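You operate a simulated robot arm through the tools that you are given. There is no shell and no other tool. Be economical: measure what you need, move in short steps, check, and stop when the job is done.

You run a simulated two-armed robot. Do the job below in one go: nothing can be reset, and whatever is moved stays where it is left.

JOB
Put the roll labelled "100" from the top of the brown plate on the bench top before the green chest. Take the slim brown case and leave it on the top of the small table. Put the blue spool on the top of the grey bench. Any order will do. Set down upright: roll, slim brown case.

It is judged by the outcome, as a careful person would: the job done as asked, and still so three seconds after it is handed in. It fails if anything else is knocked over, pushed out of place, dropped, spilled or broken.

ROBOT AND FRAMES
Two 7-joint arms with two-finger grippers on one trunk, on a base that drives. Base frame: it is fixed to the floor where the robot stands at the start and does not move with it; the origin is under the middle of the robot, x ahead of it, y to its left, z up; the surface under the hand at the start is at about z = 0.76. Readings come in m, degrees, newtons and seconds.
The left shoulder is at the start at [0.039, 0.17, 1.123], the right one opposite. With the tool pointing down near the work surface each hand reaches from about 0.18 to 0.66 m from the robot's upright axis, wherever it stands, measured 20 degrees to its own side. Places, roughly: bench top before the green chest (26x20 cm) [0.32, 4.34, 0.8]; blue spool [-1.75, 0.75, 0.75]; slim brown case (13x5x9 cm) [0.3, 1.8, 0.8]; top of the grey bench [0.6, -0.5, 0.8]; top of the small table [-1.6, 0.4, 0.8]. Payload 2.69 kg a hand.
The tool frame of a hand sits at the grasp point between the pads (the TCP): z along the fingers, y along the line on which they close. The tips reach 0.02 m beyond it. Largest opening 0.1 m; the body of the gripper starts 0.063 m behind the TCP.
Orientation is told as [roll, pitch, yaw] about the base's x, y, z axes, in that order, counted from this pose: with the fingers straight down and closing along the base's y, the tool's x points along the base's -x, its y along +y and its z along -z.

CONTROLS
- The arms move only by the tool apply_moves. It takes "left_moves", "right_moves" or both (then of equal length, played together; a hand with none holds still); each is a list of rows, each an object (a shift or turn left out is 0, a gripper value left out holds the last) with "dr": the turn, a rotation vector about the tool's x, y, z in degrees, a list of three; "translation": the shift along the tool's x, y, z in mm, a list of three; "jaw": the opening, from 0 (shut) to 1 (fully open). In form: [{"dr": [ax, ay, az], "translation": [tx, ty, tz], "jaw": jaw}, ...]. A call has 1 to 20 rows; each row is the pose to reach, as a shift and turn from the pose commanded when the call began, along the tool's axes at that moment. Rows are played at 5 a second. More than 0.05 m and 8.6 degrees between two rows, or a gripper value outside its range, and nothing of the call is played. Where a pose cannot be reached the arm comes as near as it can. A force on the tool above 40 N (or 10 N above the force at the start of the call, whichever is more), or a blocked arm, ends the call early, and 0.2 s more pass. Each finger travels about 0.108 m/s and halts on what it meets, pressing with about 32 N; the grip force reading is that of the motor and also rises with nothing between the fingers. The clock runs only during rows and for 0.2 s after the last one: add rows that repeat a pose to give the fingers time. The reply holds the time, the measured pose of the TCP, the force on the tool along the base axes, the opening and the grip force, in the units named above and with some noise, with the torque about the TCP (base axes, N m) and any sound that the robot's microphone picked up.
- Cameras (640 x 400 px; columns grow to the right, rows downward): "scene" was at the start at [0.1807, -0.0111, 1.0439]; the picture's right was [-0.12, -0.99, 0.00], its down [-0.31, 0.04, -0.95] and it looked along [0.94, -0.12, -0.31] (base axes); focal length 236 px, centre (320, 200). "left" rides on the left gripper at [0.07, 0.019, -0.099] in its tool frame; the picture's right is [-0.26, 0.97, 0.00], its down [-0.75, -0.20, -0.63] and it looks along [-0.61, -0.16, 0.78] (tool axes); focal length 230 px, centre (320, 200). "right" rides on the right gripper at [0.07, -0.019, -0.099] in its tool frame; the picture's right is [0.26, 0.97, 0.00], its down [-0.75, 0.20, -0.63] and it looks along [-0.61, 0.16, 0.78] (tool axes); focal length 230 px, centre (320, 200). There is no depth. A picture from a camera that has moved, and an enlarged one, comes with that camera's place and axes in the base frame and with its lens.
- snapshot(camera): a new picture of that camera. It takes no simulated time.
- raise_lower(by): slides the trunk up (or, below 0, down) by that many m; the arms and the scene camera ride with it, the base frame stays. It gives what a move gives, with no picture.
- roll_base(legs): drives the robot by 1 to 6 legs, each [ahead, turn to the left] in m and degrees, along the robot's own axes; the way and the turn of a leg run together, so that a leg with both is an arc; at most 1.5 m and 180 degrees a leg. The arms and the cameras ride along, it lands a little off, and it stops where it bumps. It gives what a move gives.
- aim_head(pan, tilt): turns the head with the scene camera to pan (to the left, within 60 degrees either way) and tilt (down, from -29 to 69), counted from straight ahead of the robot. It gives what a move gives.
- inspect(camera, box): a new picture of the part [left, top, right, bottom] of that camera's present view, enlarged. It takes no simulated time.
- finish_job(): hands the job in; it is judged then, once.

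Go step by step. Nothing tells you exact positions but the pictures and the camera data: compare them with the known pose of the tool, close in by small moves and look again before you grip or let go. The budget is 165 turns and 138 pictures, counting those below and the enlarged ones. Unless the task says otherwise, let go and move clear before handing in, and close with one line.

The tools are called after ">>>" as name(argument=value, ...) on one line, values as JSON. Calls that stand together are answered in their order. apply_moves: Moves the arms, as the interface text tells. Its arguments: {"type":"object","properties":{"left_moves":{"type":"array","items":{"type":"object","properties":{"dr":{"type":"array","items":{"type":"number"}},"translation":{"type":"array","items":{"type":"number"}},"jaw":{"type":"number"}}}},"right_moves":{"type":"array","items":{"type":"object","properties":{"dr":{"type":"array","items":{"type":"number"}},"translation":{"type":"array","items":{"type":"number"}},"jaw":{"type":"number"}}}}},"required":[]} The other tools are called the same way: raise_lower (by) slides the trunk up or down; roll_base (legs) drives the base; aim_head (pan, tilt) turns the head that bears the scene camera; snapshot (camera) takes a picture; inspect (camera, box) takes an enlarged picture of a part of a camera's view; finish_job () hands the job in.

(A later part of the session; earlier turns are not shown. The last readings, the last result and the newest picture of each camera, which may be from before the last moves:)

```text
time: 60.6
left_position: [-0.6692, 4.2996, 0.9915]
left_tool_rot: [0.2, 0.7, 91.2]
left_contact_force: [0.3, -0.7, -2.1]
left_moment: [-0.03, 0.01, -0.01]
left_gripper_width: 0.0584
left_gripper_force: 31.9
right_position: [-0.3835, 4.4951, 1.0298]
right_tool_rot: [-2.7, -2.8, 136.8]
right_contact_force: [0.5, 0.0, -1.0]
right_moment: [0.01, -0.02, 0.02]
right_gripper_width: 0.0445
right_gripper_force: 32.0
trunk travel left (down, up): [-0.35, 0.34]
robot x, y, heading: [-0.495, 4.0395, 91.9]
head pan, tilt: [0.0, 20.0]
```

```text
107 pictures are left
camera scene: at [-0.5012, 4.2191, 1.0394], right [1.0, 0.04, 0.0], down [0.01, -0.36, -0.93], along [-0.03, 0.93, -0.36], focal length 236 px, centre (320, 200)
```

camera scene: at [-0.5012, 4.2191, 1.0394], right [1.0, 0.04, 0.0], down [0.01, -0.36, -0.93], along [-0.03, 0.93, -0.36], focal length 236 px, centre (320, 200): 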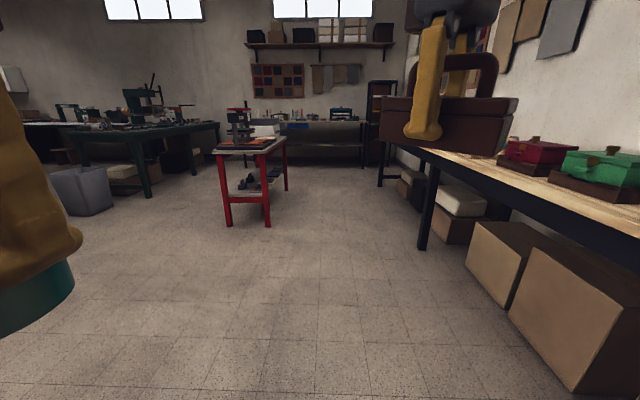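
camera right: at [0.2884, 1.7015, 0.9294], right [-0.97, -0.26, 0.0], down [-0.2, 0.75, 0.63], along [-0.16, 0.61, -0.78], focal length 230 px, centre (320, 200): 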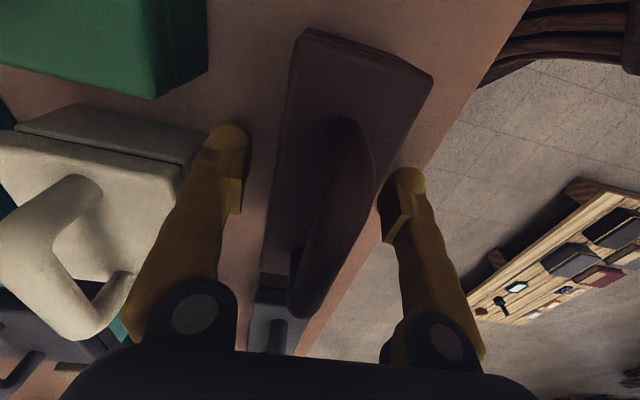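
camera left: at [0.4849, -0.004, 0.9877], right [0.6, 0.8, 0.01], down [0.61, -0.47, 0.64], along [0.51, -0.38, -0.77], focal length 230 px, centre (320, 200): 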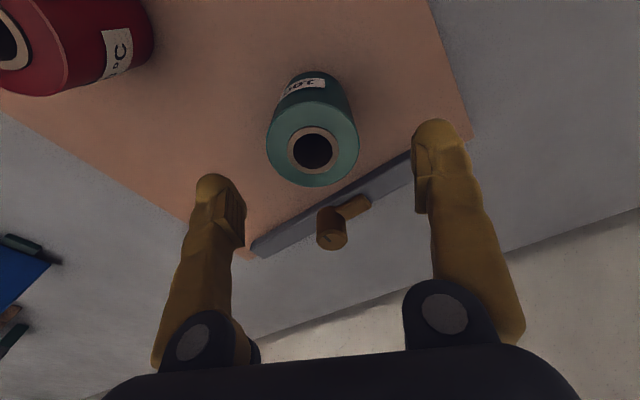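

The turn was blocked by something. I look to both sides, tilted down, before moving again.

>>> aim_head(pan=-60, tilt=50)

>>> snapshot(camera="scene")

>>> aim_head(pan=60, tilt=30)

>>> snapshot(camera="scene")

>>> snapshot(camera="right")

>>> snapshot(camera="left")

```text
time: 61.9
left_position: [-0.6685, 4.3004, 0.9905]
left_tool_rot: [0.2, 0.7, 91.2]
left_contact_force: [-0.1, 0.3, -1.9]
left_moment: [-0.03, 0.01, -0.01]
left_gripper_width: 0.0585
left_gripper_force: 32.2
right_position: [-0.3832, 4.4941, 1.031]
right_tool_rot: [-2.7, -2.6, 136.9]
right_contact_force: [-0.1, 0.0, -0.9]
right_moment: [-0.01, 0.02, -0.01]
right_gripper_width: 0.0445
right_gripper_force: 31.9
trunk travel left (down, up): [-0.35, 0.34]
robot x, y, heading: [-0.4938, 4.0349, 92.2]
head pan, tilt: [-60.0, 50.0]
```

```text
106 pictures are left
camera scene: at [-0.4326, 4.1664, 0.9948], right [0.53, -0.85, 0.01], down [-0.65, -0.42, -0.64], along [0.54, 0.33, -0.77], focal length 236 px, centre (320, 200)
```

scene: 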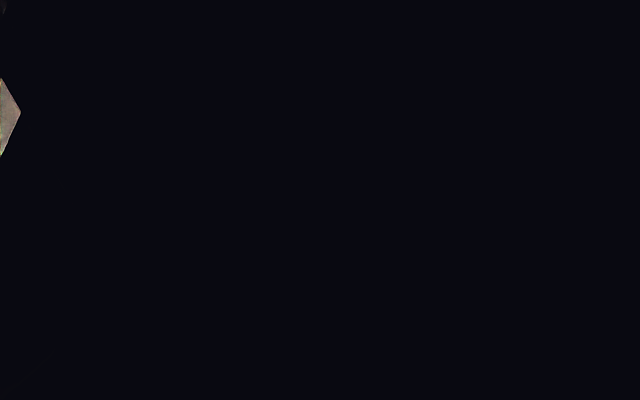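

```text
time: 63.9
left_position: [-0.6687, 4.3018, 0.9908]
left_tool_rot: [0.2, 0.7, 91.2]
left_contact_force: [-0.3, -0.4, -1.8]
left_moment: [0.0, 0.0, -0.01]
left_gripper_width: 0.0582
left_gripper_force: 31.9
right_position: [-0.3843, 4.4953, 1.0309]
right_tool_rot: [-2.7, -2.8, 136.9]
right_contact_force: [-0.3, -0.4, -1.0]
right_moment: [-0.02, -0.01, -0.02]
right_gripper_width: 0.0446
right_gripper_force: 32.3
trunk travel left (down, up): [-0.35, 0.34]
robot x, y, heading: [-0.4957, 4.0424, 92.3]
head pan, tilt: [60.0, 30.0]
```

```text
105 pictures are left
camera scene: at [-0.5777, 4.1683, 1.0241], right [0.47, 0.88, -0.01], down [0.44, -0.25, -0.86], along [-0.77, 0.4, -0.51], focal length 236 px, centre (320, 200)
```

scene: 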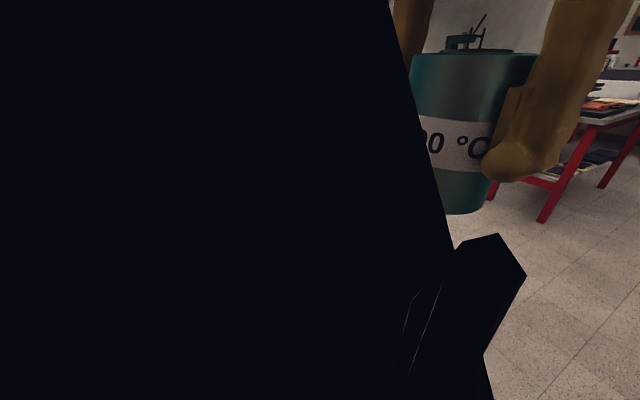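

```text
104 pictures are left
camera right: at [-0.3206, 4.4532, 1.1268], right [-0.47, -0.88, -0.06], down [-0.68, 0.32, 0.65], along [-0.56, 0.35, -0.75], focal length 230 px, centre (320, 200)
```

right: 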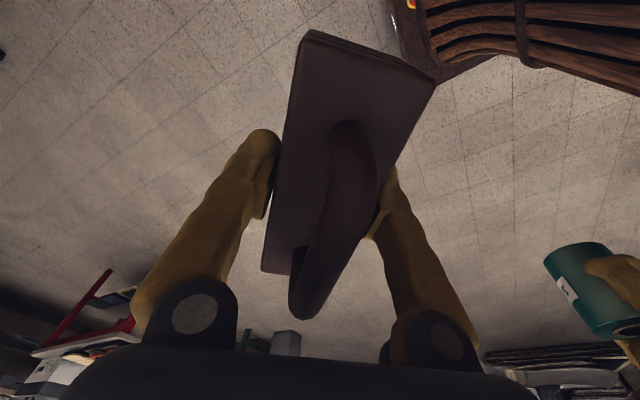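

```text
103 pictures are left
camera left: at [-0.686, 4.2319, 1.0911], right [-0.97, 0.24, 0.0], down [0.19, 0.76, 0.62], along [0.15, 0.6, -0.78], focal length 230 px, centre (320, 200)
```

left: 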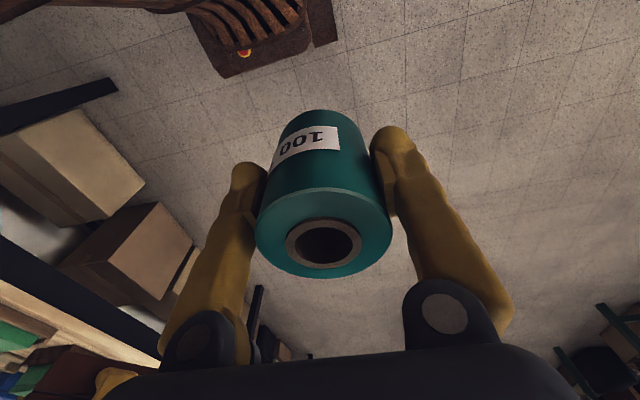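

Nothing external is near; the head, panned hard right, most likely pressed against my own arm. I centre the head and retry a small turn.

>>> aim_head(pan=0, tilt=20)

>>> roll_base(legs=[[0, -20]])

>>> snapshot(camera="scene")

```text
time: 65.2
left_position: [-0.669, 4.3018, 0.9914]
left_tool_rot: [0.2, 0.6, 91.3]
left_contact_force: [-0.3, 0.3, -2.0]
left_moment: [-0.03, -0.02, 0.01]
left_gripper_width: 0.0583
left_gripper_force: 32.1
right_position: [-0.3833, 4.4954, 1.0298]
right_tool_rot: [-2.7, -2.6, 137.0]
right_contact_force: [0.5, -0.3, -1.5]
right_moment: [-0.01, 0.0, 0.03]
right_gripper_width: 0.0446
right_gripper_force: 31.7
trunk travel left (down, up): [-0.35, 0.34]
robot x, y, heading: [-0.495, 4.0389, 92.0]
head pan, tilt: [0.0, 20.0]
```

```text
time: 66.0
left_position: [-0.6507, 4.2826, 0.9939]
left_tool_rot: [-0.7, 0.3, 89.1]
left_contact_force: [0.3, -0.7, -1.6]
left_moment: [0.06, -0.02, -0.02]
left_gripper_width: 0.0585
left_gripper_force: 32.3
right_position: [-0.3645, 4.4543, 1.0463]
right_tool_rot: [-4.3, -4.2, 134.6]
right_contact_force: [0.4, -0.8, -0.3]
right_moment: [0.1, -0.02, 0.01]
right_gripper_width: 0.0446
right_gripper_force: 32.1
trunk travel left (down, up): [-0.35, 0.34]
robot x, y, heading: [-0.4962, 4.0418, 89.6]
head pan, tilt: [0.0, 20.0]
stopped in leg 1: the robot was blocked; the commanded pose is now the measured one
```

```text
102 pictures are left
camera scene: at [-0.4942, 4.2158, 1.0401], right [1.0, 0.0, 0.0], down [0.0, -0.35, -0.94], along [0.0, 0.94, -0.35], focal length 236 px, centre (320, 200)
```

scene: 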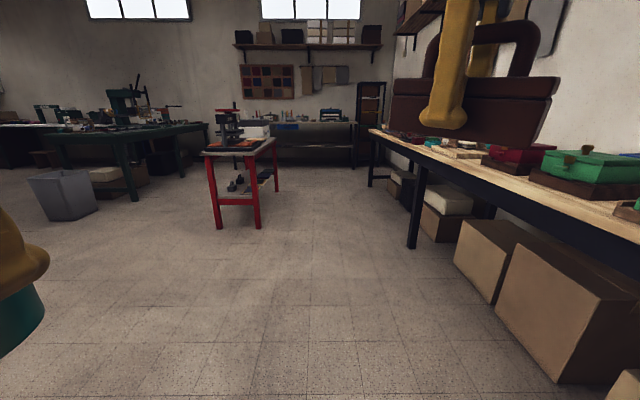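

The arms seem to be pushed back and may be fouling the body. I move both hands forward and outward and level them, then try again.

>>> apply_moves(left_moves=[{"translation": [-30, 12, 0]}, {"translation": [-60, 24, 0]}, {"translation": [-90, 36, 0]}, {"translation": [-120, 48, 0]}, {"translation": [-140, 60, 0]}, {"translation": [-140, 60, 0]}], right_moves=[{"translation": [11, -11, 0], "dr": [-1, 1, 0]}, {"translation": [22, -23, 0], "dr": [-2, 2, 0]}, {"translation": [34, -34, 0], "dr": [-3, 3, 0]}, {"translation": [45, -46, 0], "dr": [-4.3, 4.2, 0]}, {"translation": [56, -57, 0], "dr": [-4.3, 4.2, 0]}, {"translation": [56, -57, 0], "dr": [-4.3, 4.2, 0]}])

>>> snapshot(camera="scene")

```text
time: 67.4
left_position: [-0.7151, 4.4179, 0.9995]
left_tool_rot: [0.2, -0.4, 88.5]
left_contact_force: [-0.6, 0.3, -1.5]
left_moment: [-0.03, 0.01, -0.02]
left_gripper_width: 0.0586
left_gripper_force: 32.1
right_position: [-0.2844, 4.4571, 1.0429]
right_tool_rot: [0.2, 0.2, 134.4]
right_contact_force: [-0.2, -0.1, -0.7]
right_moment: [-0.01, 0.0, 0.01]
right_gripper_width: 0.045
right_gripper_force: 31.9
trunk travel left (down, up): [-0.35, 0.34]
robot x, y, heading: [-0.495, 4.0397, 89.8]
head pan, tilt: [0.0, 20.0]
```

```text
101 pictures are left
camera scene: at [-0.4942, 4.2195, 1.0394], right [1.0, 0.0, 0.0], down [0.0, -0.36, -0.93], along [0.0, 0.93, -0.36], focal length 236 px, centre (320, 200)
```

scene: 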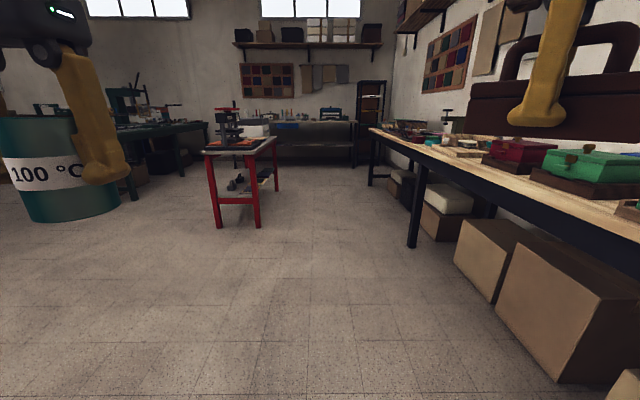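

Both hands are level and held out. I retry the turn in a small step.

>>> roll_base(legs=[[0, -25]])

```text
time: 69.1
left_position: [-0.5348, 4.4752, 0.9982]
left_tool_rot: [0.3, -0.4, 63.8]
left_contact_force: [0.4, 0.5, -2.0]
left_moment: [0.01, 0.0, -0.01]
left_gripper_width: 0.0584
left_gripper_force: 32.1
right_position: [-0.1282, 4.331, 1.0432]
right_tool_rot: [0.3, 0.2, 109.7]
right_contact_force: [0.0, 0.9, -0.7]
right_moment: [0.0, 0.0, -0.02]
right_gripper_width: 0.0448
right_gripper_force: 32.3
trunk travel left (down, up): [-0.35, 0.34]
robot x, y, heading: [-0.4963, 4.0379, 64.9]
head pan, tilt: [0.0, 20.0]
```

It turns freely now. I turn the rest of the way to face the bench.

>>> roll_base(legs=[[0, -65]])

>>> snapshot(camera="scene")

```text
time: 72.4
left_position: [-0.1348, 4.2624, 1.0057]
left_tool_rot: [0.2, -1.4, -0.4]
left_contact_force: [-0.4, 0.3, -1.6]
left_moment: [0.01, 0.0, 0.0]
left_gripper_width: 0.0585
left_gripper_force: 32.1
right_position: [-0.0893, 3.834, 1.0503]
right_tool_rot: [-0.4, -0.5, 45.2]
right_contact_force: [1.2, -0.2, -0.7]
right_moment: [0.03, 0.01, -0.03]
right_gripper_width: 0.0445
right_gripper_force: 32.4
trunk travel left (down, up): [-0.35, 0.34]
robot x, y, heading: [-0.4955, 4.0459, 0.8]
head pan, tilt: [0.0, 20.0]
```

```text
100 pictures are left
camera scene: at [-0.3152, 4.047, 1.0394], right [0.01, -1.0, 0.0], down [-0.36, 0.0, -0.93], along [0.93, 0.01, -0.36], focal length 236 px, centre (320, 200)
```

scene: 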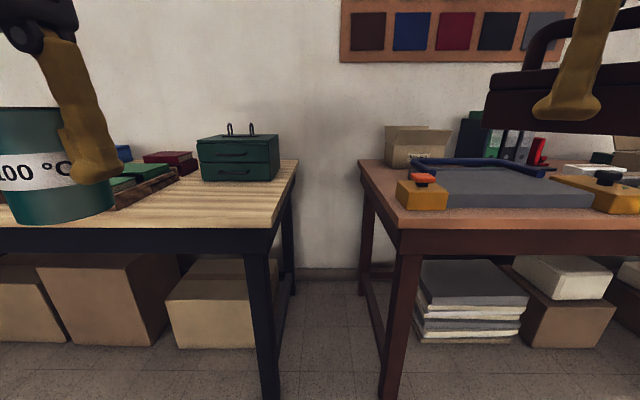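

The green two-drawer chest is at about [0.52, 4.36] with clear bench in front of it. I drive up to the bench.

>>> roll_base(legs=[[0.3, 0]])

>>> aim_head(pan=25, tilt=30)

>>> snapshot(camera="scene")

```text
time: 74.4
left_position: [0.1475, 4.265, 1.0105]
left_tool_rot: [0.4, -2.2, -0.6]
left_contact_force: [-0.8, -0.9, -1.8]
left_moment: [0.02, -0.02, 0.01]
left_gripper_width: 0.0585
left_gripper_force: 32.3
right_position: [0.1917, 3.8364, 1.0557]
right_tool_rot: [-1.0, -1.1, 45.1]
right_contact_force: [0.3, -0.4, -0.6]
right_moment: [0.01, -0.03, 0.01]
right_gripper_width: 0.0445
right_gripper_force: 31.8
trunk travel left (down, up): [-0.35, 0.34]
robot x, y, heading: [-0.1977, 4.0505, 0.7]
head pan, tilt: [0.0, 20.0]
```

```text
time: 75.3
left_position: [0.1336, 4.2658, 1.014]
left_tool_rot: [0.4, -3.3, -0.6]
left_contact_force: [0.7, -0.6, -2.5]
left_moment: [0.02, 0.04, 0.02]
left_gripper_width: 0.0585
left_gripper_force: 32.3
right_position: [0.1759, 3.8351, 1.0617]
right_tool_rot: [-1.6, -1.7, 45.1]
right_contact_force: [0.4, 0.0, -1.2]
right_moment: [-0.02, 0.03, 0.03]
right_gripper_width: 0.0443
right_gripper_force: 31.6
trunk travel left (down, up): [-0.35, 0.34]
robot x, y, heading: [-0.1988, 4.0518, 0.4]
head pan, tilt: [25.0, 30.0]
```

```text
99 pictures are left
camera scene: at [-0.0279, 4.0883, 1.0233], right [0.43, -0.9, -0.01], down [-0.47, -0.22, -0.86], along [0.77, 0.37, -0.51], focal length 236 px, centre (320, 200)
```

scene: 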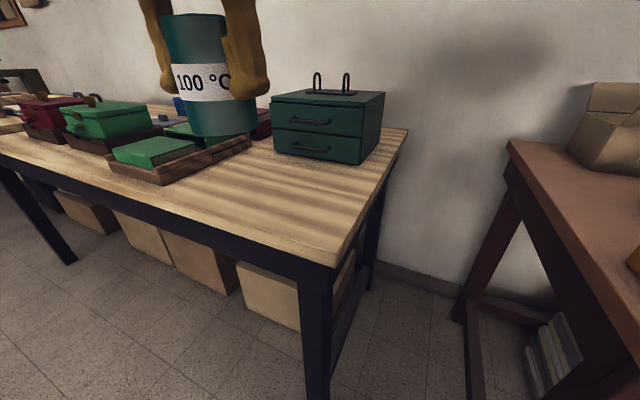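

The bench in front of the chest is clear. I carry the roll to above [0.33, 4.34], levelling the hand.

>>> apply_moves(left_moves=[{"translation": [-40, 15, 0], "dr": [0, 1, 0]}, {"translation": [-80, 30, 0], "dr": [0, 2, 0]}, {"translation": [-120, 45, 0], "dr": [0, 3, 0]}, {"translation": [-160, 60, 0], "dr": [0, 3.3, 0]}, {"translation": [-196, 75, 10], "dr": [0, 3.3, 0]}, {"translation": [-196, 75, 10], "dr": [0, 3.3, 0]}])

>>> snapshot(camera="scene")

>>> snapshot(camera="left")

```text
time: 76.7
left_position: [0.3293, 4.338, 1.0168]
left_tool_rot: [0.3, 0.2, -0.7]
left_contact_force: [-0.3, -0.4, -2.1]
left_moment: [0.01, 0.01, -0.02]
left_gripper_width: 0.0582
left_gripper_force: 32.8
right_position: [0.1739, 3.8354, 1.0611]
right_tool_rot: [-1.7, -1.7, 45.1]
right_contact_force: [0.1, -0.2, -1.1]
right_moment: [0.01, -0.05, 0.01]
right_gripper_width: 0.0448
right_gripper_force: 31.8
trunk travel left (down, up): [-0.35, 0.34]
robot x, y, heading: [-0.1971, 4.0445, 0.5]
head pan, tilt: [25.0, 30.0]
```

```text
98 pictures are left
camera scene: at [-0.03, 4.0882, 1.0237], right [0.43, -0.9, -0.01], down [-0.47, -0.22, -0.86], along [0.77, 0.37, -0.51], focal length 236 px, centre (320, 200)
```

scene: 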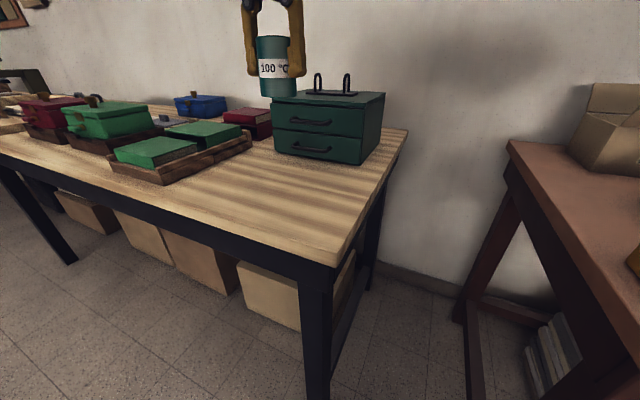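

```text
97 pictures are left
camera left: at [0.2586, 4.3568, 1.1164], right [0.27, 0.96, 0.01], down [0.75, -0.21, 0.63], along [0.6, -0.16, -0.78], focal length 230 px, centre (320, 200)
```

left: 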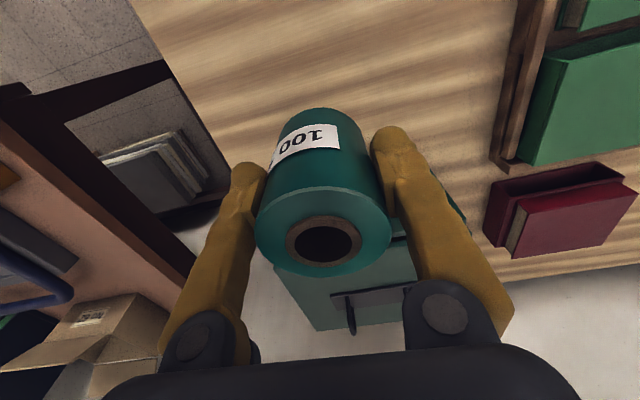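

Good line-up. I lower to z ≈ 0.87 and check the gap.

>>> apply_moves(left_moves=[{"translation": [0, 0, 45]}, {"translation": [0, 0, 90]}, {"translation": [0, 0, 125]}, {"translation": [0, 0, 147]}, {"translation": [0, 0, 147]}])

>>> inspect(camera="scene", box=[210, 80, 410, 205])

```text
time: 77.9
left_position: [0.3297, 4.3373, 0.8703]
left_tool_rot: [0.3, 0.1, -0.6]
left_contact_force: [-0.2, 0.4, -1.4]
left_moment: [0.0, 0.01, 0.01]
left_gripper_width: 0.0585
left_gripper_force: 32.0
right_position: [0.175, 3.8352, 1.0611]
right_tool_rot: [-1.6, -1.7, 45.1]
right_contact_force: [-0.1, -0.4, -0.3]
right_moment: [0.0, -0.02, 0.03]
right_gripper_width: 0.0447
right_gripper_force: 32.3
trunk travel left (down, up): [-0.35, 0.34]
robot x, y, heading: [-0.1957, 4.0494, 0.6]
head pan, tilt: [25.0, 30.0]
```

```text
3.20 times, centred on (310, 142) of scene
camera zoom: at [-0.0294, 4.0883, 1.0236], right [0.43, -0.9, -0.01], down [-0.47, -0.22, -0.86], along [0.77, 0.37, -0.51], focal length 756 px, centre (352, 384)
```

zoom: 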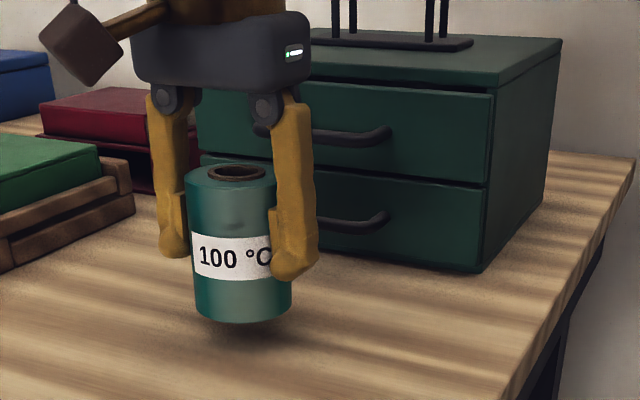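

About 2 cm left to the bench. I lower in small steps.

>>> apply_moves(left_moves=[{"translation": [0, 0, 8]}, {"translation": [0, 0, 13]}, {"translation": [0, 0, 16]}, {"translation": [0, 0, 16]}])

>>> inspect(camera="scene", box=[210, 80, 410, 205])

```text
time: 78.9
left_position: [0.328, 4.3387, 0.8536]
left_tool_rot: [0.3, 0.2, -0.6]
left_contact_force: [-1.2, -0.5, -1.8]
left_moment: [-0.02, 0.01, 0.01]
left_gripper_width: 0.0585
left_gripper_force: 31.6
right_position: [0.1748, 3.8356, 1.0612]
right_tool_rot: [-1.7, -1.7, 45.1]
right_contact_force: [0.0, -0.8, -1.8]
right_moment: [0.01, 0.02, -0.02]
right_gripper_width: 0.0448
right_gripper_force: 31.7
trunk travel left (down, up): [-0.35, 0.34]
robot x, y, heading: [-0.2006, 4.047, 0.9]
head pan, tilt: [25.0, 30.0]
```

```text
3.20 times, centred on (310, 142) of scene
camera zoom: at [-0.0293, 4.0884, 1.0235], right [0.43, -0.9, -0.01], down [-0.47, -0.22, -0.86], along [0.77, 0.37, -0.51], focal length 756 px, centre (352, 384)
```

zoom: 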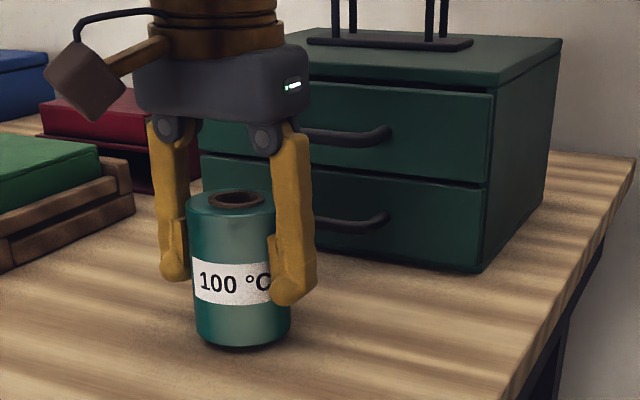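

Just about touching; I lower until the force shows contact.

>>> apply_moves(left_moves=[{"translation": [0, 0, 3]}, {"translation": [0, 0, 5]}, {"translation": [0, 0, 5]}])

```text
time: 79.7
left_position: [0.3281, 4.3387, 0.8504]
left_tool_rot: [0.4, 0.0, -0.6]
left_contact_force: [-3.8, 2.5, 20.1]
left_moment: [0.01, -0.45, 0.05]
left_gripper_width: 0.0584
left_gripper_force: 31.8
right_position: [0.1739, 3.835, 1.0625]
right_tool_rot: [-1.8, -1.8, 45.2]
right_contact_force: [-0.7, 0.7, -1.2]
right_moment: [0.02, 0.04, -0.02]
right_gripper_width: 0.0448
right_gripper_force: 31.9
trunk travel left (down, up): [-0.35, 0.34]
robot x, y, heading: [-0.1986, 4.0451, 0.6]
head pan, tilt: [25.0, 30.0]
```

Contact at z 0.850. I ease off 2 mm, open, and rise clear.

>>> apply_moves(left_moves=[{"translation": [0, 0, -2]}, {"translation": [0, 0, -2], "jaw": 0.75}, {"translation": [0, 0, -2], "jaw": 0.9}, {"translation": [0, 0, -2], "jaw": 0.9}, {"translation": [0, 0, -40]}, {"translation": [0, 0, -85]}, {"translation": [0, 0, -130]}, {"translation": [0, 0, -150]}, {"translation": [0, 0, -150]}])

>>> inspect(camera="scene", box=[210, 80, 410, 205])

```text
time: 81.7
left_position: [0.3303, 4.3389, 0.9998]
left_tool_rot: [0.3, 0.2, -0.6]
left_contact_force: [0.7, 0.7, -0.1]
left_moment: [-0.01, -0.01, -0.01]
left_gripper_width: 0.0902
left_gripper_force: 0.1
right_position: [0.1748, 3.8363, 1.0613]
right_tool_rot: [-1.8, -1.8, 45.1]
right_contact_force: [-0.3, 1.3, -0.8]
right_moment: [-0.01, 0.0, 0.0]
right_gripper_width: 0.0446
right_gripper_force: 32.0
trunk travel left (down, up): [-0.35, 0.34]
robot x, y, heading: [-0.2015, 4.05, 0.9]
head pan, tilt: [25.0, 30.0]
```

```text
3.20 times, centred on (310, 142) of scene
camera zoom: at [-0.0294, 4.0883, 1.0235], right [0.43, -0.9, -0.01], down [-0.47, -0.22, -0.86], along [0.77, 0.37, -0.51], focal length 756 px, centre (352, 384)
```

zoom: 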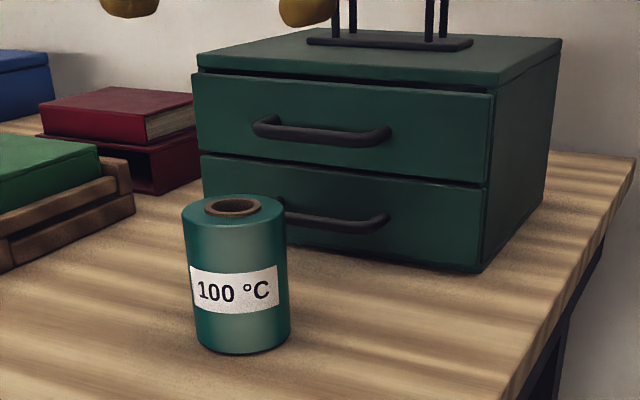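

The roll stands before the chest. I retract the left hand, centre the head, back out and turn to face -y.

>>> apply_moves(left_moves=[{"translation": [40, -20, 0]}, {"translation": [80, -40, 0]}, {"translation": [120, -60, 0]}, {"translation": [120, -60, 0]}], right_moves=[{"translation": [-10, 0, 0], "dr": [-0.6, 0.6, 0]}, {"translation": [-20, 0, 0], "dr": [-1.2, 1.2, 0]}, {"translation": [-30, 0, 0], "dr": [-1.8, 1.8, 0]}, {"translation": [-30, 0, 0], "dr": [-1.8, 1.8, 0]}])

>>> aim_head(pan=0, tilt=20)

>>> roll_base(legs=[[-0.4, 0], [0, -91]])

>>> snapshot(camera="scene")

```text
time: 82.7
left_position: [0.2079, 4.2758, 0.9962]
left_tool_rot: [0.4, 0.2, -0.6]
left_contact_force: [-0.4, 0.2, -0.4]
left_moment: [0.0, -0.01, 0.01]
left_gripper_width: 0.09
left_gripper_force: 0.1
right_position: [0.1972, 3.8586, 1.0624]
right_tool_rot: [0.2, 0.1, 45.1]
right_contact_force: [0.3, -0.5, -0.1]
right_moment: [0.01, 0.0, -0.02]
right_gripper_width: 0.0446
right_gripper_force: 31.9
trunk travel left (down, up): [-0.35, 0.34]
robot x, y, heading: [-0.199, 4.0498, 0.5]
head pan, tilt: [25.0, 30.0]
```

```text
time: 83.6
left_position: [0.2089, 4.2752, 0.9957]
left_tool_rot: [0.4, 0.1, -0.6]
left_contact_force: [-0.4, 0.3, -0.6]
left_moment: [0.0, -0.03, -0.01]
left_gripper_width: 0.0898
left_gripper_force: 0.1
right_position: [0.1966, 3.8574, 1.0628]
right_tool_rot: [0.1, 0.1, 45.2]
right_contact_force: [-0.1, 0.1, -0.7]
right_moment: [0.0, 0.05, 0.0]
right_gripper_width: 0.0446
right_gripper_force: 32.6
trunk travel left (down, up): [-0.35, 0.34]
robot x, y, heading: [-0.1991, 4.0455, 0.6]
head pan, tilt: [0.0, 20.0]
```

```text
time: 90.1
left_position: [-0.3798, 3.6338, 0.9968]
left_tool_rot: [0.5, 0.1, -92.1]
left_contact_force: [0.6, -0.3, 0.4]
left_moment: [0.01, 0.01, -0.01]
left_gripper_width: 0.0901
left_gripper_force: 0.0
right_position: [-0.7981, 3.6557, 1.0626]
right_tool_rot: [0.2, 0.1, -46.3]
right_contact_force: [1.0, -0.3, -0.7]
right_moment: [0.01, 0.02, 0.03]
right_gripper_width: 0.0449
right_gripper_force: 32.5
trunk travel left (down, up): [-0.35, 0.34]
robot x, y, heading: [-0.5899, 4.0489, -90.8]
head pan, tilt: [0.0, 20.0]
```

```text
93 pictures are left
camera scene: at [-0.5917, 3.8651, 1.0394], right [-1.0, 0.01, 0.0], down [0.01, 0.36, -0.93], along [-0.01, -0.93, -0.36], focal length 236 px, centre (320, 200)
```

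scene: 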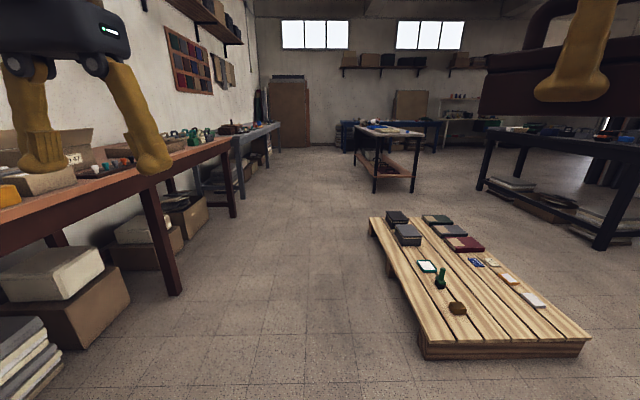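

The pallet (right) and benches (left) leave a clear aisle; the small table with the shelf is ahead at about x -1.4 to -1.9, y < 0.9. I drive along the aisle.

>>> roll_base(legs=[[1.5, 0], [1.0, 0]])

>>> snapshot(camera="scene")

```text
time: 102.1
left_position: [-0.3039, 1.1925, 1.0029]
left_tool_rot: [0.4, -0.7, -90.1]
left_contact_force: [-0.4, -0.7, 0.7]
left_moment: [0.0, 0.0, 0.03]
left_gripper_width: 0.09
left_gripper_force: 0.1
right_position: [-0.7235, 1.1997, 1.0692]
right_tool_rot: [-0.5, -0.7, -44.2]
right_contact_force: [-0.8, 0.6, -1.4]
right_moment: [0.0, 0.0, 0.01]
right_gripper_width: 0.0446
right_gripper_force: 31.7
trunk travel left (down, up): [-0.35, 0.34]
robot x, y, heading: [-0.5262, 1.5825, -88.7]
head pan, tilt: [0.0, 20.0]
```

```text
92 pictures are left
camera scene: at [-0.5234, 1.4002, 1.0393], right [-1.0, -0.02, 0.0], down [-0.01, 0.36, -0.93], along [0.02, -0.93, -0.36], focal length 236 px, centre (320, 200)
```

scene: 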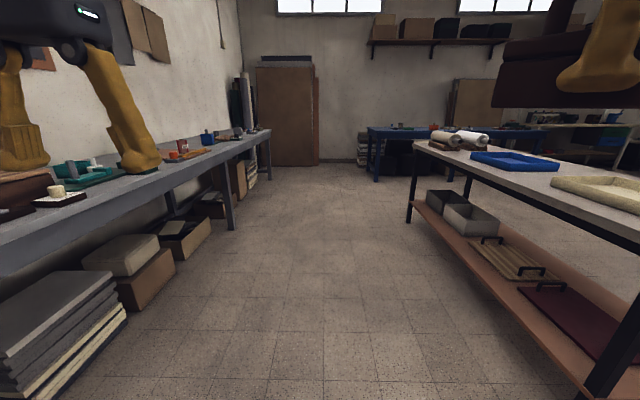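

The small table stands to the right of the aisle. I go on to y ≈ 0.35 and turn right to face it.

>>> roll_base(legs=[[1.2, 0], [0, -91]])

>>> snapshot(camera="scene")

```text
time: 112.2
left_position: [-0.8739, 0.1224, 1.0088]
left_tool_rot: [0.4, -1.8, -178.6]
left_contact_force: [1.1, 0.8, 0.4]
left_moment: [-0.03, -0.01, 0.0]
left_gripper_width: 0.09
left_gripper_force: 0.1
right_position: [-0.8744, 0.5415, 1.0666]
right_tool_rot: [-0.2, -0.4, -133.1]
right_contact_force: [0.3, 0.4, -0.3]
right_moment: [0.04, 0.0, 0.02]
right_gripper_width: 0.0447
right_gripper_force: 31.8
trunk travel left (down, up): [-0.35, 0.34]
robot x, y, heading: [-0.5087, 0.3444, -177.3]
head pan, tilt: [0.0, 20.0]
```

```text
91 pictures are left
camera scene: at [-0.6859, 0.3379, 1.0394], right [-0.04, 1.0, 0.0], down [0.36, 0.02, -0.93], along [-0.93, -0.04, -0.36], focal length 236 px, centre (320, 200)
```

scene: 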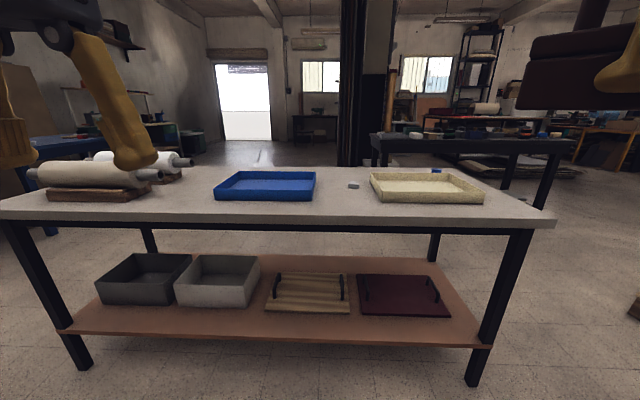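

The table carries a blue tray, a beige tray, rolls, and the blue spool near the far edge. I enlarge the middle part.

>>> inspect(camera="scene", box=[200, 130, 520, 250])

```text
2.00 times, centred on (360, 190) of scene
camera zoom: at [-0.6859, 0.3379, 1.0394], right [-0.04, 1.0, 0.0], down [0.36, 0.02, -0.93], along [-0.93, -0.04, -0.36], focal length 473 px, centre (240, 220)
```

zoom: 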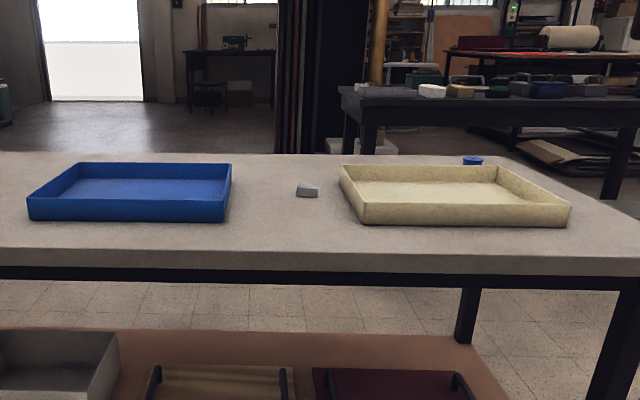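

Between the two trays is a free strip (y ≈ 0.29–0.49) with a small grey piece at about [-1.50, 0.42]. I'll set the case in front of that piece at [-1.39, 0.385], long side along x. I drive up first.

>>> roll_base(legs=[[0.38, -2.5]])

>>> aim_head(pan=0, tilt=32)

>>> snapshot(camera="scene")

```text
time: 112.9
left_position: [-0.8226, 0.1296, 1.0092]
left_tool_rot: [0.7, -1.4, -178.9]
left_contact_force: [0.5, 0.8, 0.2]
left_moment: [-0.08, 0.02, 0.03]
left_gripper_width: 0.09
left_gripper_force: 0.0
right_position: [-0.8141, 0.5485, 1.039]
right_tool_rot: [4.1, 3.8, -132.8]
right_contact_force: [0.8, 1.1, -0.5]
right_moment: [-0.04, 0.04, 0.01]
right_gripper_width: 0.0446
right_gripper_force: 31.8
trunk travel left (down, up): [-0.35, 0.34]
robot x, y, heading: [-0.5093, 0.3451, -177.9]
head pan, tilt: [0.0, 20.0]
stopped in leg 1: the robot was blocked; the commanded pose is now the measured one
```

```text
time: 113.7
left_position: [-0.8249, 0.1284, 1.0098]
left_tool_rot: [0.6, -1.5, -178.9]
left_contact_force: [-0.4, 0.6, -1.1]
left_moment: [-0.04, 0.0, -0.02]
left_gripper_width: 0.0901
left_gripper_force: 0.1
right_position: [-0.8171, 0.5456, 1.0403]
right_tool_rot: [4.0, 3.8, -132.9]
right_contact_force: [-1.0, 0.0, -1.1]
right_moment: [-0.02, 0.02, 0.02]
right_gripper_width: 0.0444
right_gripper_force: 32.0
trunk travel left (down, up): [-0.35, 0.34]
robot x, y, heading: [-0.5109, 0.3446, -177.7]
head pan, tilt: [0.0, 32.0]
```

```text
89 pictures are left
camera scene: at [-0.688, 0.3383, 1.0203], right [-0.04, 1.0, 0.0], down [0.54, 0.02, -0.84], along [-0.84, -0.04, -0.54], focal length 236 px, centre (320, 200)
```

scene: 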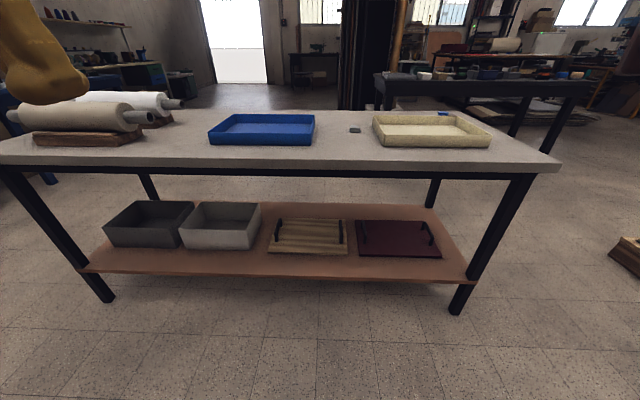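

The arms have crept back and blocked the base as before. I extend both hands forward, level them, and turn the case to lie along x.

>>> apply_moves(left_moves=[{"translation": [-18, 0, 0]}, {"translation": [-36, 0, 0]}, {"translation": [-54, 0, 0], "dr": [0.6, 1.5, 0]}, {"translation": [-72, 0, 0], "dr": [0.6, 1.5, 0]}, {"translation": [-90, 0, 0], "dr": [0.6, 1.5, 0]}, {"translation": [-108, 0, 0], "dr": [0.6, 1.5, 0]}, {"translation": [-126, 0, 0], "dr": [0.6, 1.5, 0]}, {"translation": [-140, 0, 0], "dr": [0.6, 1.5, 0]}, {"translation": [-140, 0, 0], "dr": [0.6, 1.5, 0]}], right_moves=[{"translation": [-18, -9, -10], "dr": [2, -2, 0]}, {"translation": [-36, -18, -20], "dr": [4, -4, 6]}, {"translation": [-54, -27, -25], "dr": [4, -4, 12]}, {"translation": [-72, -36, -25], "dr": [4, -4, 19]}, {"translation": [-90, -45, -25], "dr": [4, -4, 26]}, {"translation": [-108, -54, -25], "dr": [4, -4, 33]}, {"translation": [-126, -62, -25], "dr": [4, -4, 40]}, {"translation": [-146, -69, -25], "dr": [4, -4, 46]}, {"translation": [-146, -69, -25], "dr": [4, -4, 46]}])

>>> roll_base(legs=[[0.38, -2.5]])

```text
time: 115.7
left_position: [-0.9715, 0.126, 1.0367]
left_tool_rot: [-0.1, -3.1, -178.9]
left_contact_force: [-0.3, -0.7, -0.7]
left_moment: [0.02, 0.02, 0.01]
left_gripper_width: 0.09
left_gripper_force: 0.2
right_position: [-0.9742, 0.4823, 1.0761]
right_tool_rot: [-1.9, -3.1, -179.0]
right_contact_force: [0.3, -0.3, -0.3]
right_moment: [0.02, 0.03, -0.03]
right_gripper_width: 0.0448
right_gripper_force: 32.0
trunk travel left (down, up): [-0.35, 0.34]
robot x, y, heading: [-0.5099, 0.3469, -177.6]
head pan, tilt: [0.0, 32.0]
```

```text
time: 118.1
left_position: [-1.3696, 0.1406, 1.0376]
left_tool_rot: [0.0, -2.9, 178.4]
left_contact_force: [-0.3, 0.3, -0.2]
left_moment: [0.03, -0.06, 0.03]
left_gripper_width: 0.09
left_gripper_force: 0.0
right_position: [-1.3535, 0.499, 1.0768]
right_tool_rot: [-2.0, -3.3, 178.2]
right_contact_force: [-1.0, 0.5, -0.9]
right_moment: [0.01, -0.04, -0.03]
right_gripper_width: 0.0445
right_gripper_force: 31.6
trunk travel left (down, up): [-0.35, 0.34]
robot x, y, heading: [-0.8974, 0.3352, 179.8]
head pan, tilt: [0.0, 32.0]
```

I look at the table from here.

>>> snapshot(camera="scene")

>>> snapshot(camera="right")

```text
88 pictures are left
camera scene: at [-1.0756, 0.339, 1.0201], right [0.01, 1.0, 0.0], down [0.55, 0.0, -0.84], along [-0.84, 0.0, -0.55], focal length 236 px, centre (320, 200)
```

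scene: 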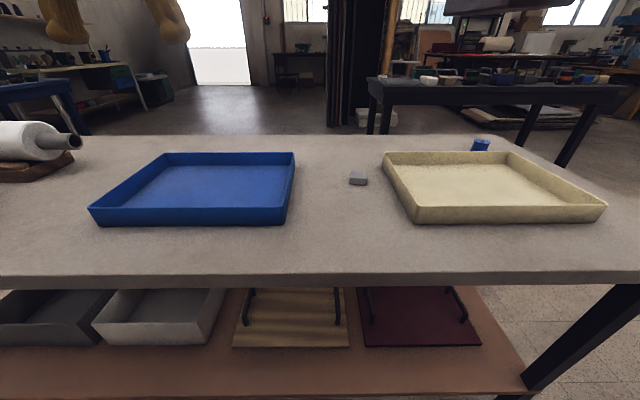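

```text
87 pictures are left
camera right: at [-1.2784, 0.5103, 1.172], right [0.23, -0.97, -0.05], down [-0.72, -0.2, 0.66], along [-0.65, -0.12, -0.75], focal length 230 px, centre (320, 200)
```

right: 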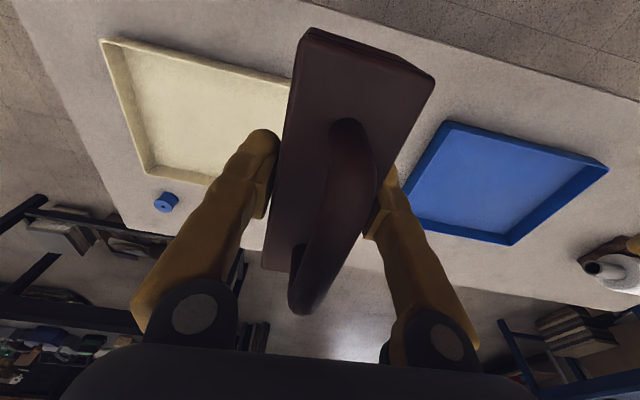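

Free strip confirmed: blue tray ends at y 0.29, beige begins at 0.49, grey piece at x ≈ -1.52. I move the case over [-1.385, 0.385] and lower part way.

>>> apply_moves(right_moves=[{"translation": [-10, 38, 0], "dr": [-1, 1.5, -1]}, {"translation": [-20, 76, 0], "dr": [-2, 3.3, -1.8]}, {"translation": [-31, 114, 0], "dr": [-2, 3.3, -1.8]}, {"translation": [-31, 114, 40], "dr": [-2, 3.3, -1.8]}, {"translation": [-31, 114, 80], "dr": [-2, 3.3, -1.8]}, {"translation": [-31, 114, 120], "dr": [-2, 3.3, -1.8]}, {"translation": [-31, 114, 150], "dr": [-2, 3.3, -1.8]}, {"translation": [-31, 114, 150], "dr": [-2, 3.3, -1.8]}])

>>> snapshot(camera="scene")

>>> snapshot(camera="right")

```text
time: 119.9
left_position: [-1.3515, 0.1393, 1.0456]
left_tool_rot: [0.2, -4.0, 178.2]
left_contact_force: [-0.1, 0.5, 0.2]
left_moment: [-0.01, -0.01, -0.02]
left_gripper_width: 0.0899
left_gripper_force: 0.1
right_position: [-1.3775, 0.3893, 0.9349]
right_tool_rot: [-0.1, -0.7, -179.9]
right_contact_force: [0.1, -0.7, -0.2]
right_moment: [0.02, 0.02, 0.0]
right_gripper_width: 0.0449
right_gripper_force: 32.1
trunk travel left (down, up): [-0.35, 0.34]
robot x, y, heading: [-0.8956, 0.3344, 179.8]
head pan, tilt: [0.0, 32.0]
```

```text
86 pictures are left
camera scene: at [-1.0747, 0.3391, 1.0203], right [0.01, 1.0, 0.0], down [0.54, 0.0, -0.84], along [-0.84, 0.0, -0.54], focal length 236 px, centre (320, 200)
```

scene: 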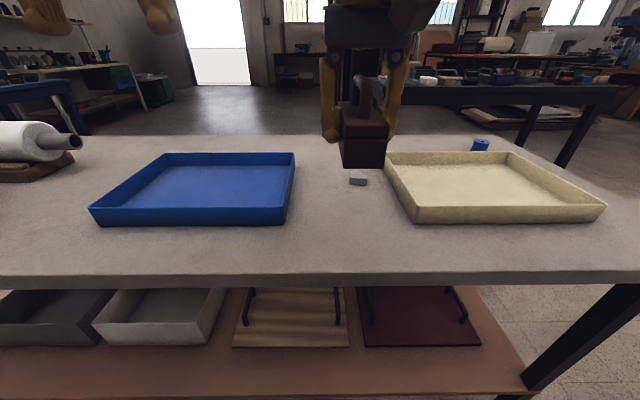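

```text
85 pictures are left
camera right: at [-1.3078, 0.406, 1.0329], right [0.26, -0.97, -0.01], down [-0.74, -0.2, 0.64], along [-0.62, -0.16, -0.77], focal length 230 px, centre (320, 200)
```

right: 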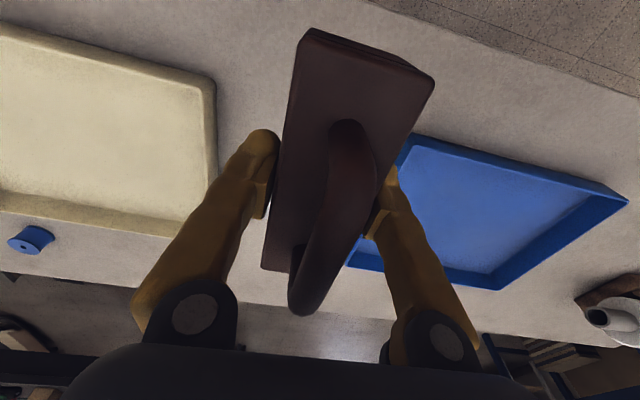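

Well placed above the strip. I lower to z ≈ 0.855 and check.

>>> apply_moves(right_moves=[{"translation": [0, 3, 35], "dr": [0, 0.7, 0]}, {"translation": [0, 3, 65], "dr": [0, 0.7, 0]}, {"translation": [0, 3, 80], "dr": [0, 0.7, 0]}, {"translation": [0, 3, 80], "dr": [0, 0.7, 0]}])

>>> inspect(camera="scene", box=[260, 100, 460, 225])

```text
time: 120.9
left_position: [-1.351, 0.1395, 1.0451]
left_tool_rot: [0.1, -4.1, 178.3]
left_contact_force: [0.3, 0.1, -1.0]
left_moment: [-0.01, 0.0, 0.02]
left_gripper_width: 0.0898
left_gripper_force: 0.0
right_position: [-1.3853, 0.393, 0.8547]
right_tool_rot: [0.5, -0.1, 179.2]
right_contact_force: [0.4, 0.1, -0.8]
right_moment: [-0.03, 0.01, 0.0]
right_gripper_width: 0.0445
right_gripper_force: 31.6
trunk travel left (down, up): [-0.35, 0.34]
robot x, y, heading: [-0.8936, 0.3389, 179.7]
head pan, tilt: [0.0, 32.0]
```

```text
3.20 times, centred on (360, 162) of scene
camera zoom: at [-1.0747, 0.339, 1.0203], right [0.01, 1.0, 0.0], down [0.54, 0.0, -0.84], along [-0.84, 0.0, -0.54], focal length 756 px, centre (192, 320)
```

zoom: 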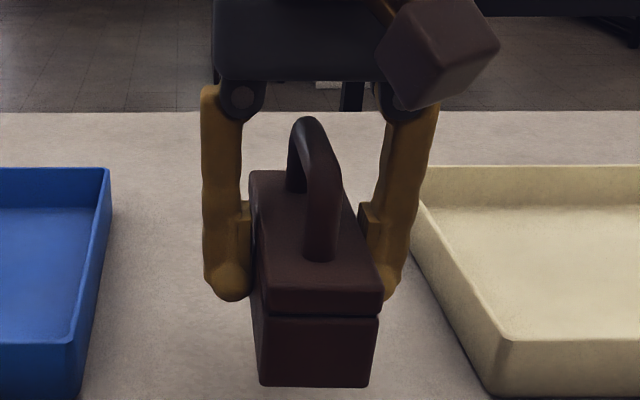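

Still a gap beneath. I nudge it 8 mm toward the middle and lower slowly.

>>> apply_moves(right_moves=[{"translation": [0, 8, 6]}, {"translation": [0, 8, 12]}, {"translation": [0, 8, 18]}, {"translation": [0, 8, 18]}])

>>> inspect(camera="scene", box=[260, 100, 460, 225])

```text
time: 121.9
left_position: [-1.3521, 0.1407, 1.0446]
left_tool_rot: [0.1, -4.2, 178.3]
left_contact_force: [-0.2, 0.2, -0.4]
left_moment: [0.0, 0.0, 0.04]
left_gripper_width: 0.0897
left_gripper_force: 0.1
right_position: [-1.3884, 0.3865, 0.8358]
right_tool_rot: [0.9, -0.1, 178.7]
right_contact_force: [0.1, 0.4, -2.2]
right_moment: [-0.01, 0.03, 0.03]
right_gripper_width: 0.0448
right_gripper_force: 31.7
trunk travel left (down, up): [-0.35, 0.34]
robot x, y, heading: [-0.8971, 0.3376, 179.7]
head pan, tilt: [0.0, 32.0]
```

```text
3.20 times, centred on (360, 162) of scene
camera zoom: at [-1.0748, 0.339, 1.0203], right [0.01, 1.0, 0.0], down [0.54, 0.0, -0.84], along [-0.84, 0.0, -0.54], focal length 756 px, centre (192, 320)
```

zoom: 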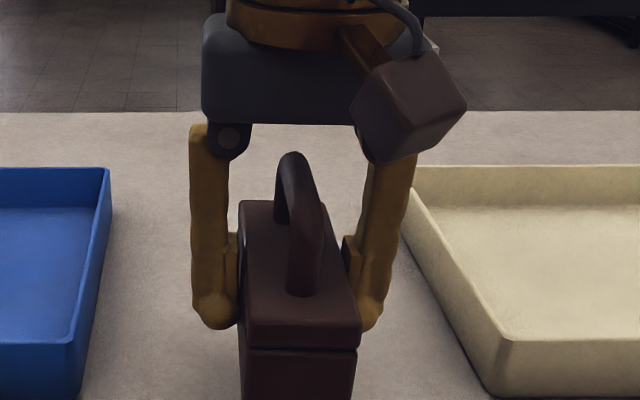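

I keep lowering gently until contact, trimming the small tilt.

>>> apply_moves(right_moves=[{"translation": [0, 0, 5], "dr": [0.9, 0, 0]}, {"translation": [0, 0, 8], "dr": [0.9, 0, 0]}, {"translation": [0, 0, 8], "dr": [0.9, 0, 0]}])

>>> inspect(camera="scene", box=[260, 140, 460, 265])

```text
time: 122.7
left_position: [-1.3521, 0.1399, 1.046]
left_tool_rot: [0.1, -4.0, 178.3]
left_contact_force: [0.8, -0.1, 1.3]
left_moment: [0.0, -0.01, 0.01]
left_gripper_width: 0.0902
left_gripper_force: 0.1
right_position: [-1.3898, 0.3893, 0.8305]
right_tool_rot: [0.5, 0.0, 177.9]
right_contact_force: [0.6, -0.7, -0.5]
right_moment: [0.0, 0.02, -0.01]
right_gripper_width: 0.0448
right_gripper_force: 31.8
trunk travel left (down, up): [-0.35, 0.34]
robot x, y, heading: [-0.8987, 0.3384, 179.7]
head pan, tilt: [0.0, 32.0]
```

```text
3.20 times, centred on (360, 202) of scene
camera zoom: at [-1.0749, 0.339, 1.0202], right [0.01, 1.0, 0.0], down [0.54, 0.0, -0.84], along [-0.84, 0.0, -0.54], focal length 756 px, centre (192, 192)
```

zoom: 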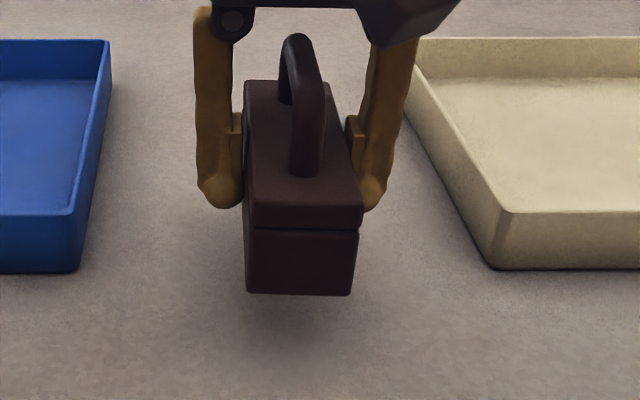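

The table is lower than thought—about 2–3 cm still to go—and the arm is getting cramped, so I lower with the trunk instead.

>>> raise_lower(by=-0.02)

>>> inspect(camera="scene", box=[260, 140, 460, 265])

```text
time: 123.4
left_position: [-1.3528, 0.1405, 1.0256]
left_tool_rot: [0.1, -4.1, 178.3]
left_contact_force: [0.4, 0.5, -0.9]
left_moment: [0.01, 0.02, 0.0]
left_gripper_width: 0.0897
left_gripper_force: 0.0
right_position: [-1.3894, 0.3905, 0.8094]
right_tool_rot: [0.2, 0.1, 178.0]
right_contact_force: [0.2, -0.5, -0.1]
right_moment: [0.0, 0.0, 0.0]
right_gripper_width: 0.0446
right_gripper_force: 32.1
trunk travel left (down, up): [-0.33, 0.36]
robot x, y, heading: [-0.8942, 0.3385, 179.8]
head pan, tilt: [0.0, 32.0]
```

```text
3.20 times, centred on (360, 202) of scene
camera zoom: at [-1.0743, 0.3391, 1.0003], right [0.01, 1.0, 0.0], down [0.54, 0.0, -0.84], along [-0.84, 0.0, -0.54], focal length 756 px, centre (192, 192)
```

zoom: 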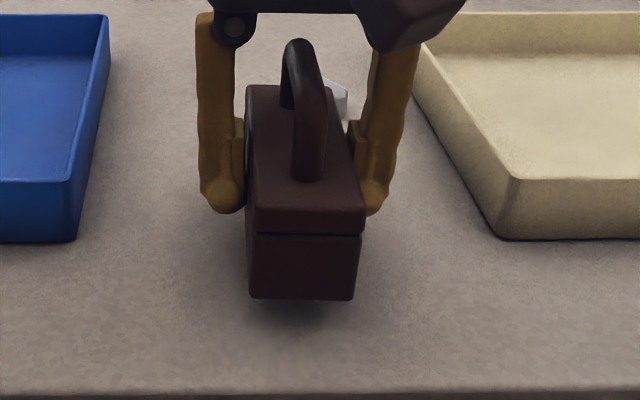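

Contact shadow is closing. A bit more.

>>> raise_lower(by=-0.012)

>>> inspect(camera="scene", box=[260, 140, 460, 265])

```text
time: 124.0
left_position: [-1.3522, 0.1403, 1.0136]
left_tool_rot: [0.2, -3.9, 178.3]
left_contact_force: [0.1, 0.7, 0.1]
left_moment: [0.02, 0.02, 0.01]
left_gripper_width: 0.09
left_gripper_force: 0.1
right_position: [-1.387, 0.3895, 0.7975]
right_tool_rot: [0.1, 0.1, 177.9]
right_contact_force: [-0.9, 0.0, -0.2]
right_moment: [0.0, 0.02, 0.0]
right_gripper_width: 0.0446
right_gripper_force: 31.9
trunk travel left (down, up): [-0.318, 0.372]
robot x, y, heading: [-0.8989, 0.3391, 179.8]
head pan, tilt: [0.0, 32.0]
```

```text
3.20 times, centred on (360, 202) of scene
camera zoom: at [-1.0741, 0.339, 0.9883], right [0.01, 1.0, 0.0], down [0.54, 0.0, -0.84], along [-0.84, 0.0, -0.54], focal length 756 px, centre (192, 192)
```

zoom: 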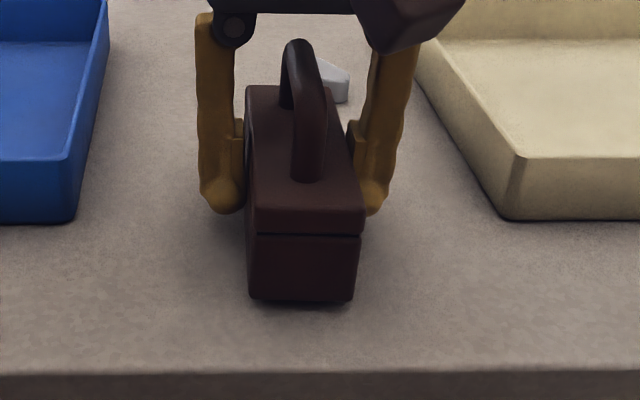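

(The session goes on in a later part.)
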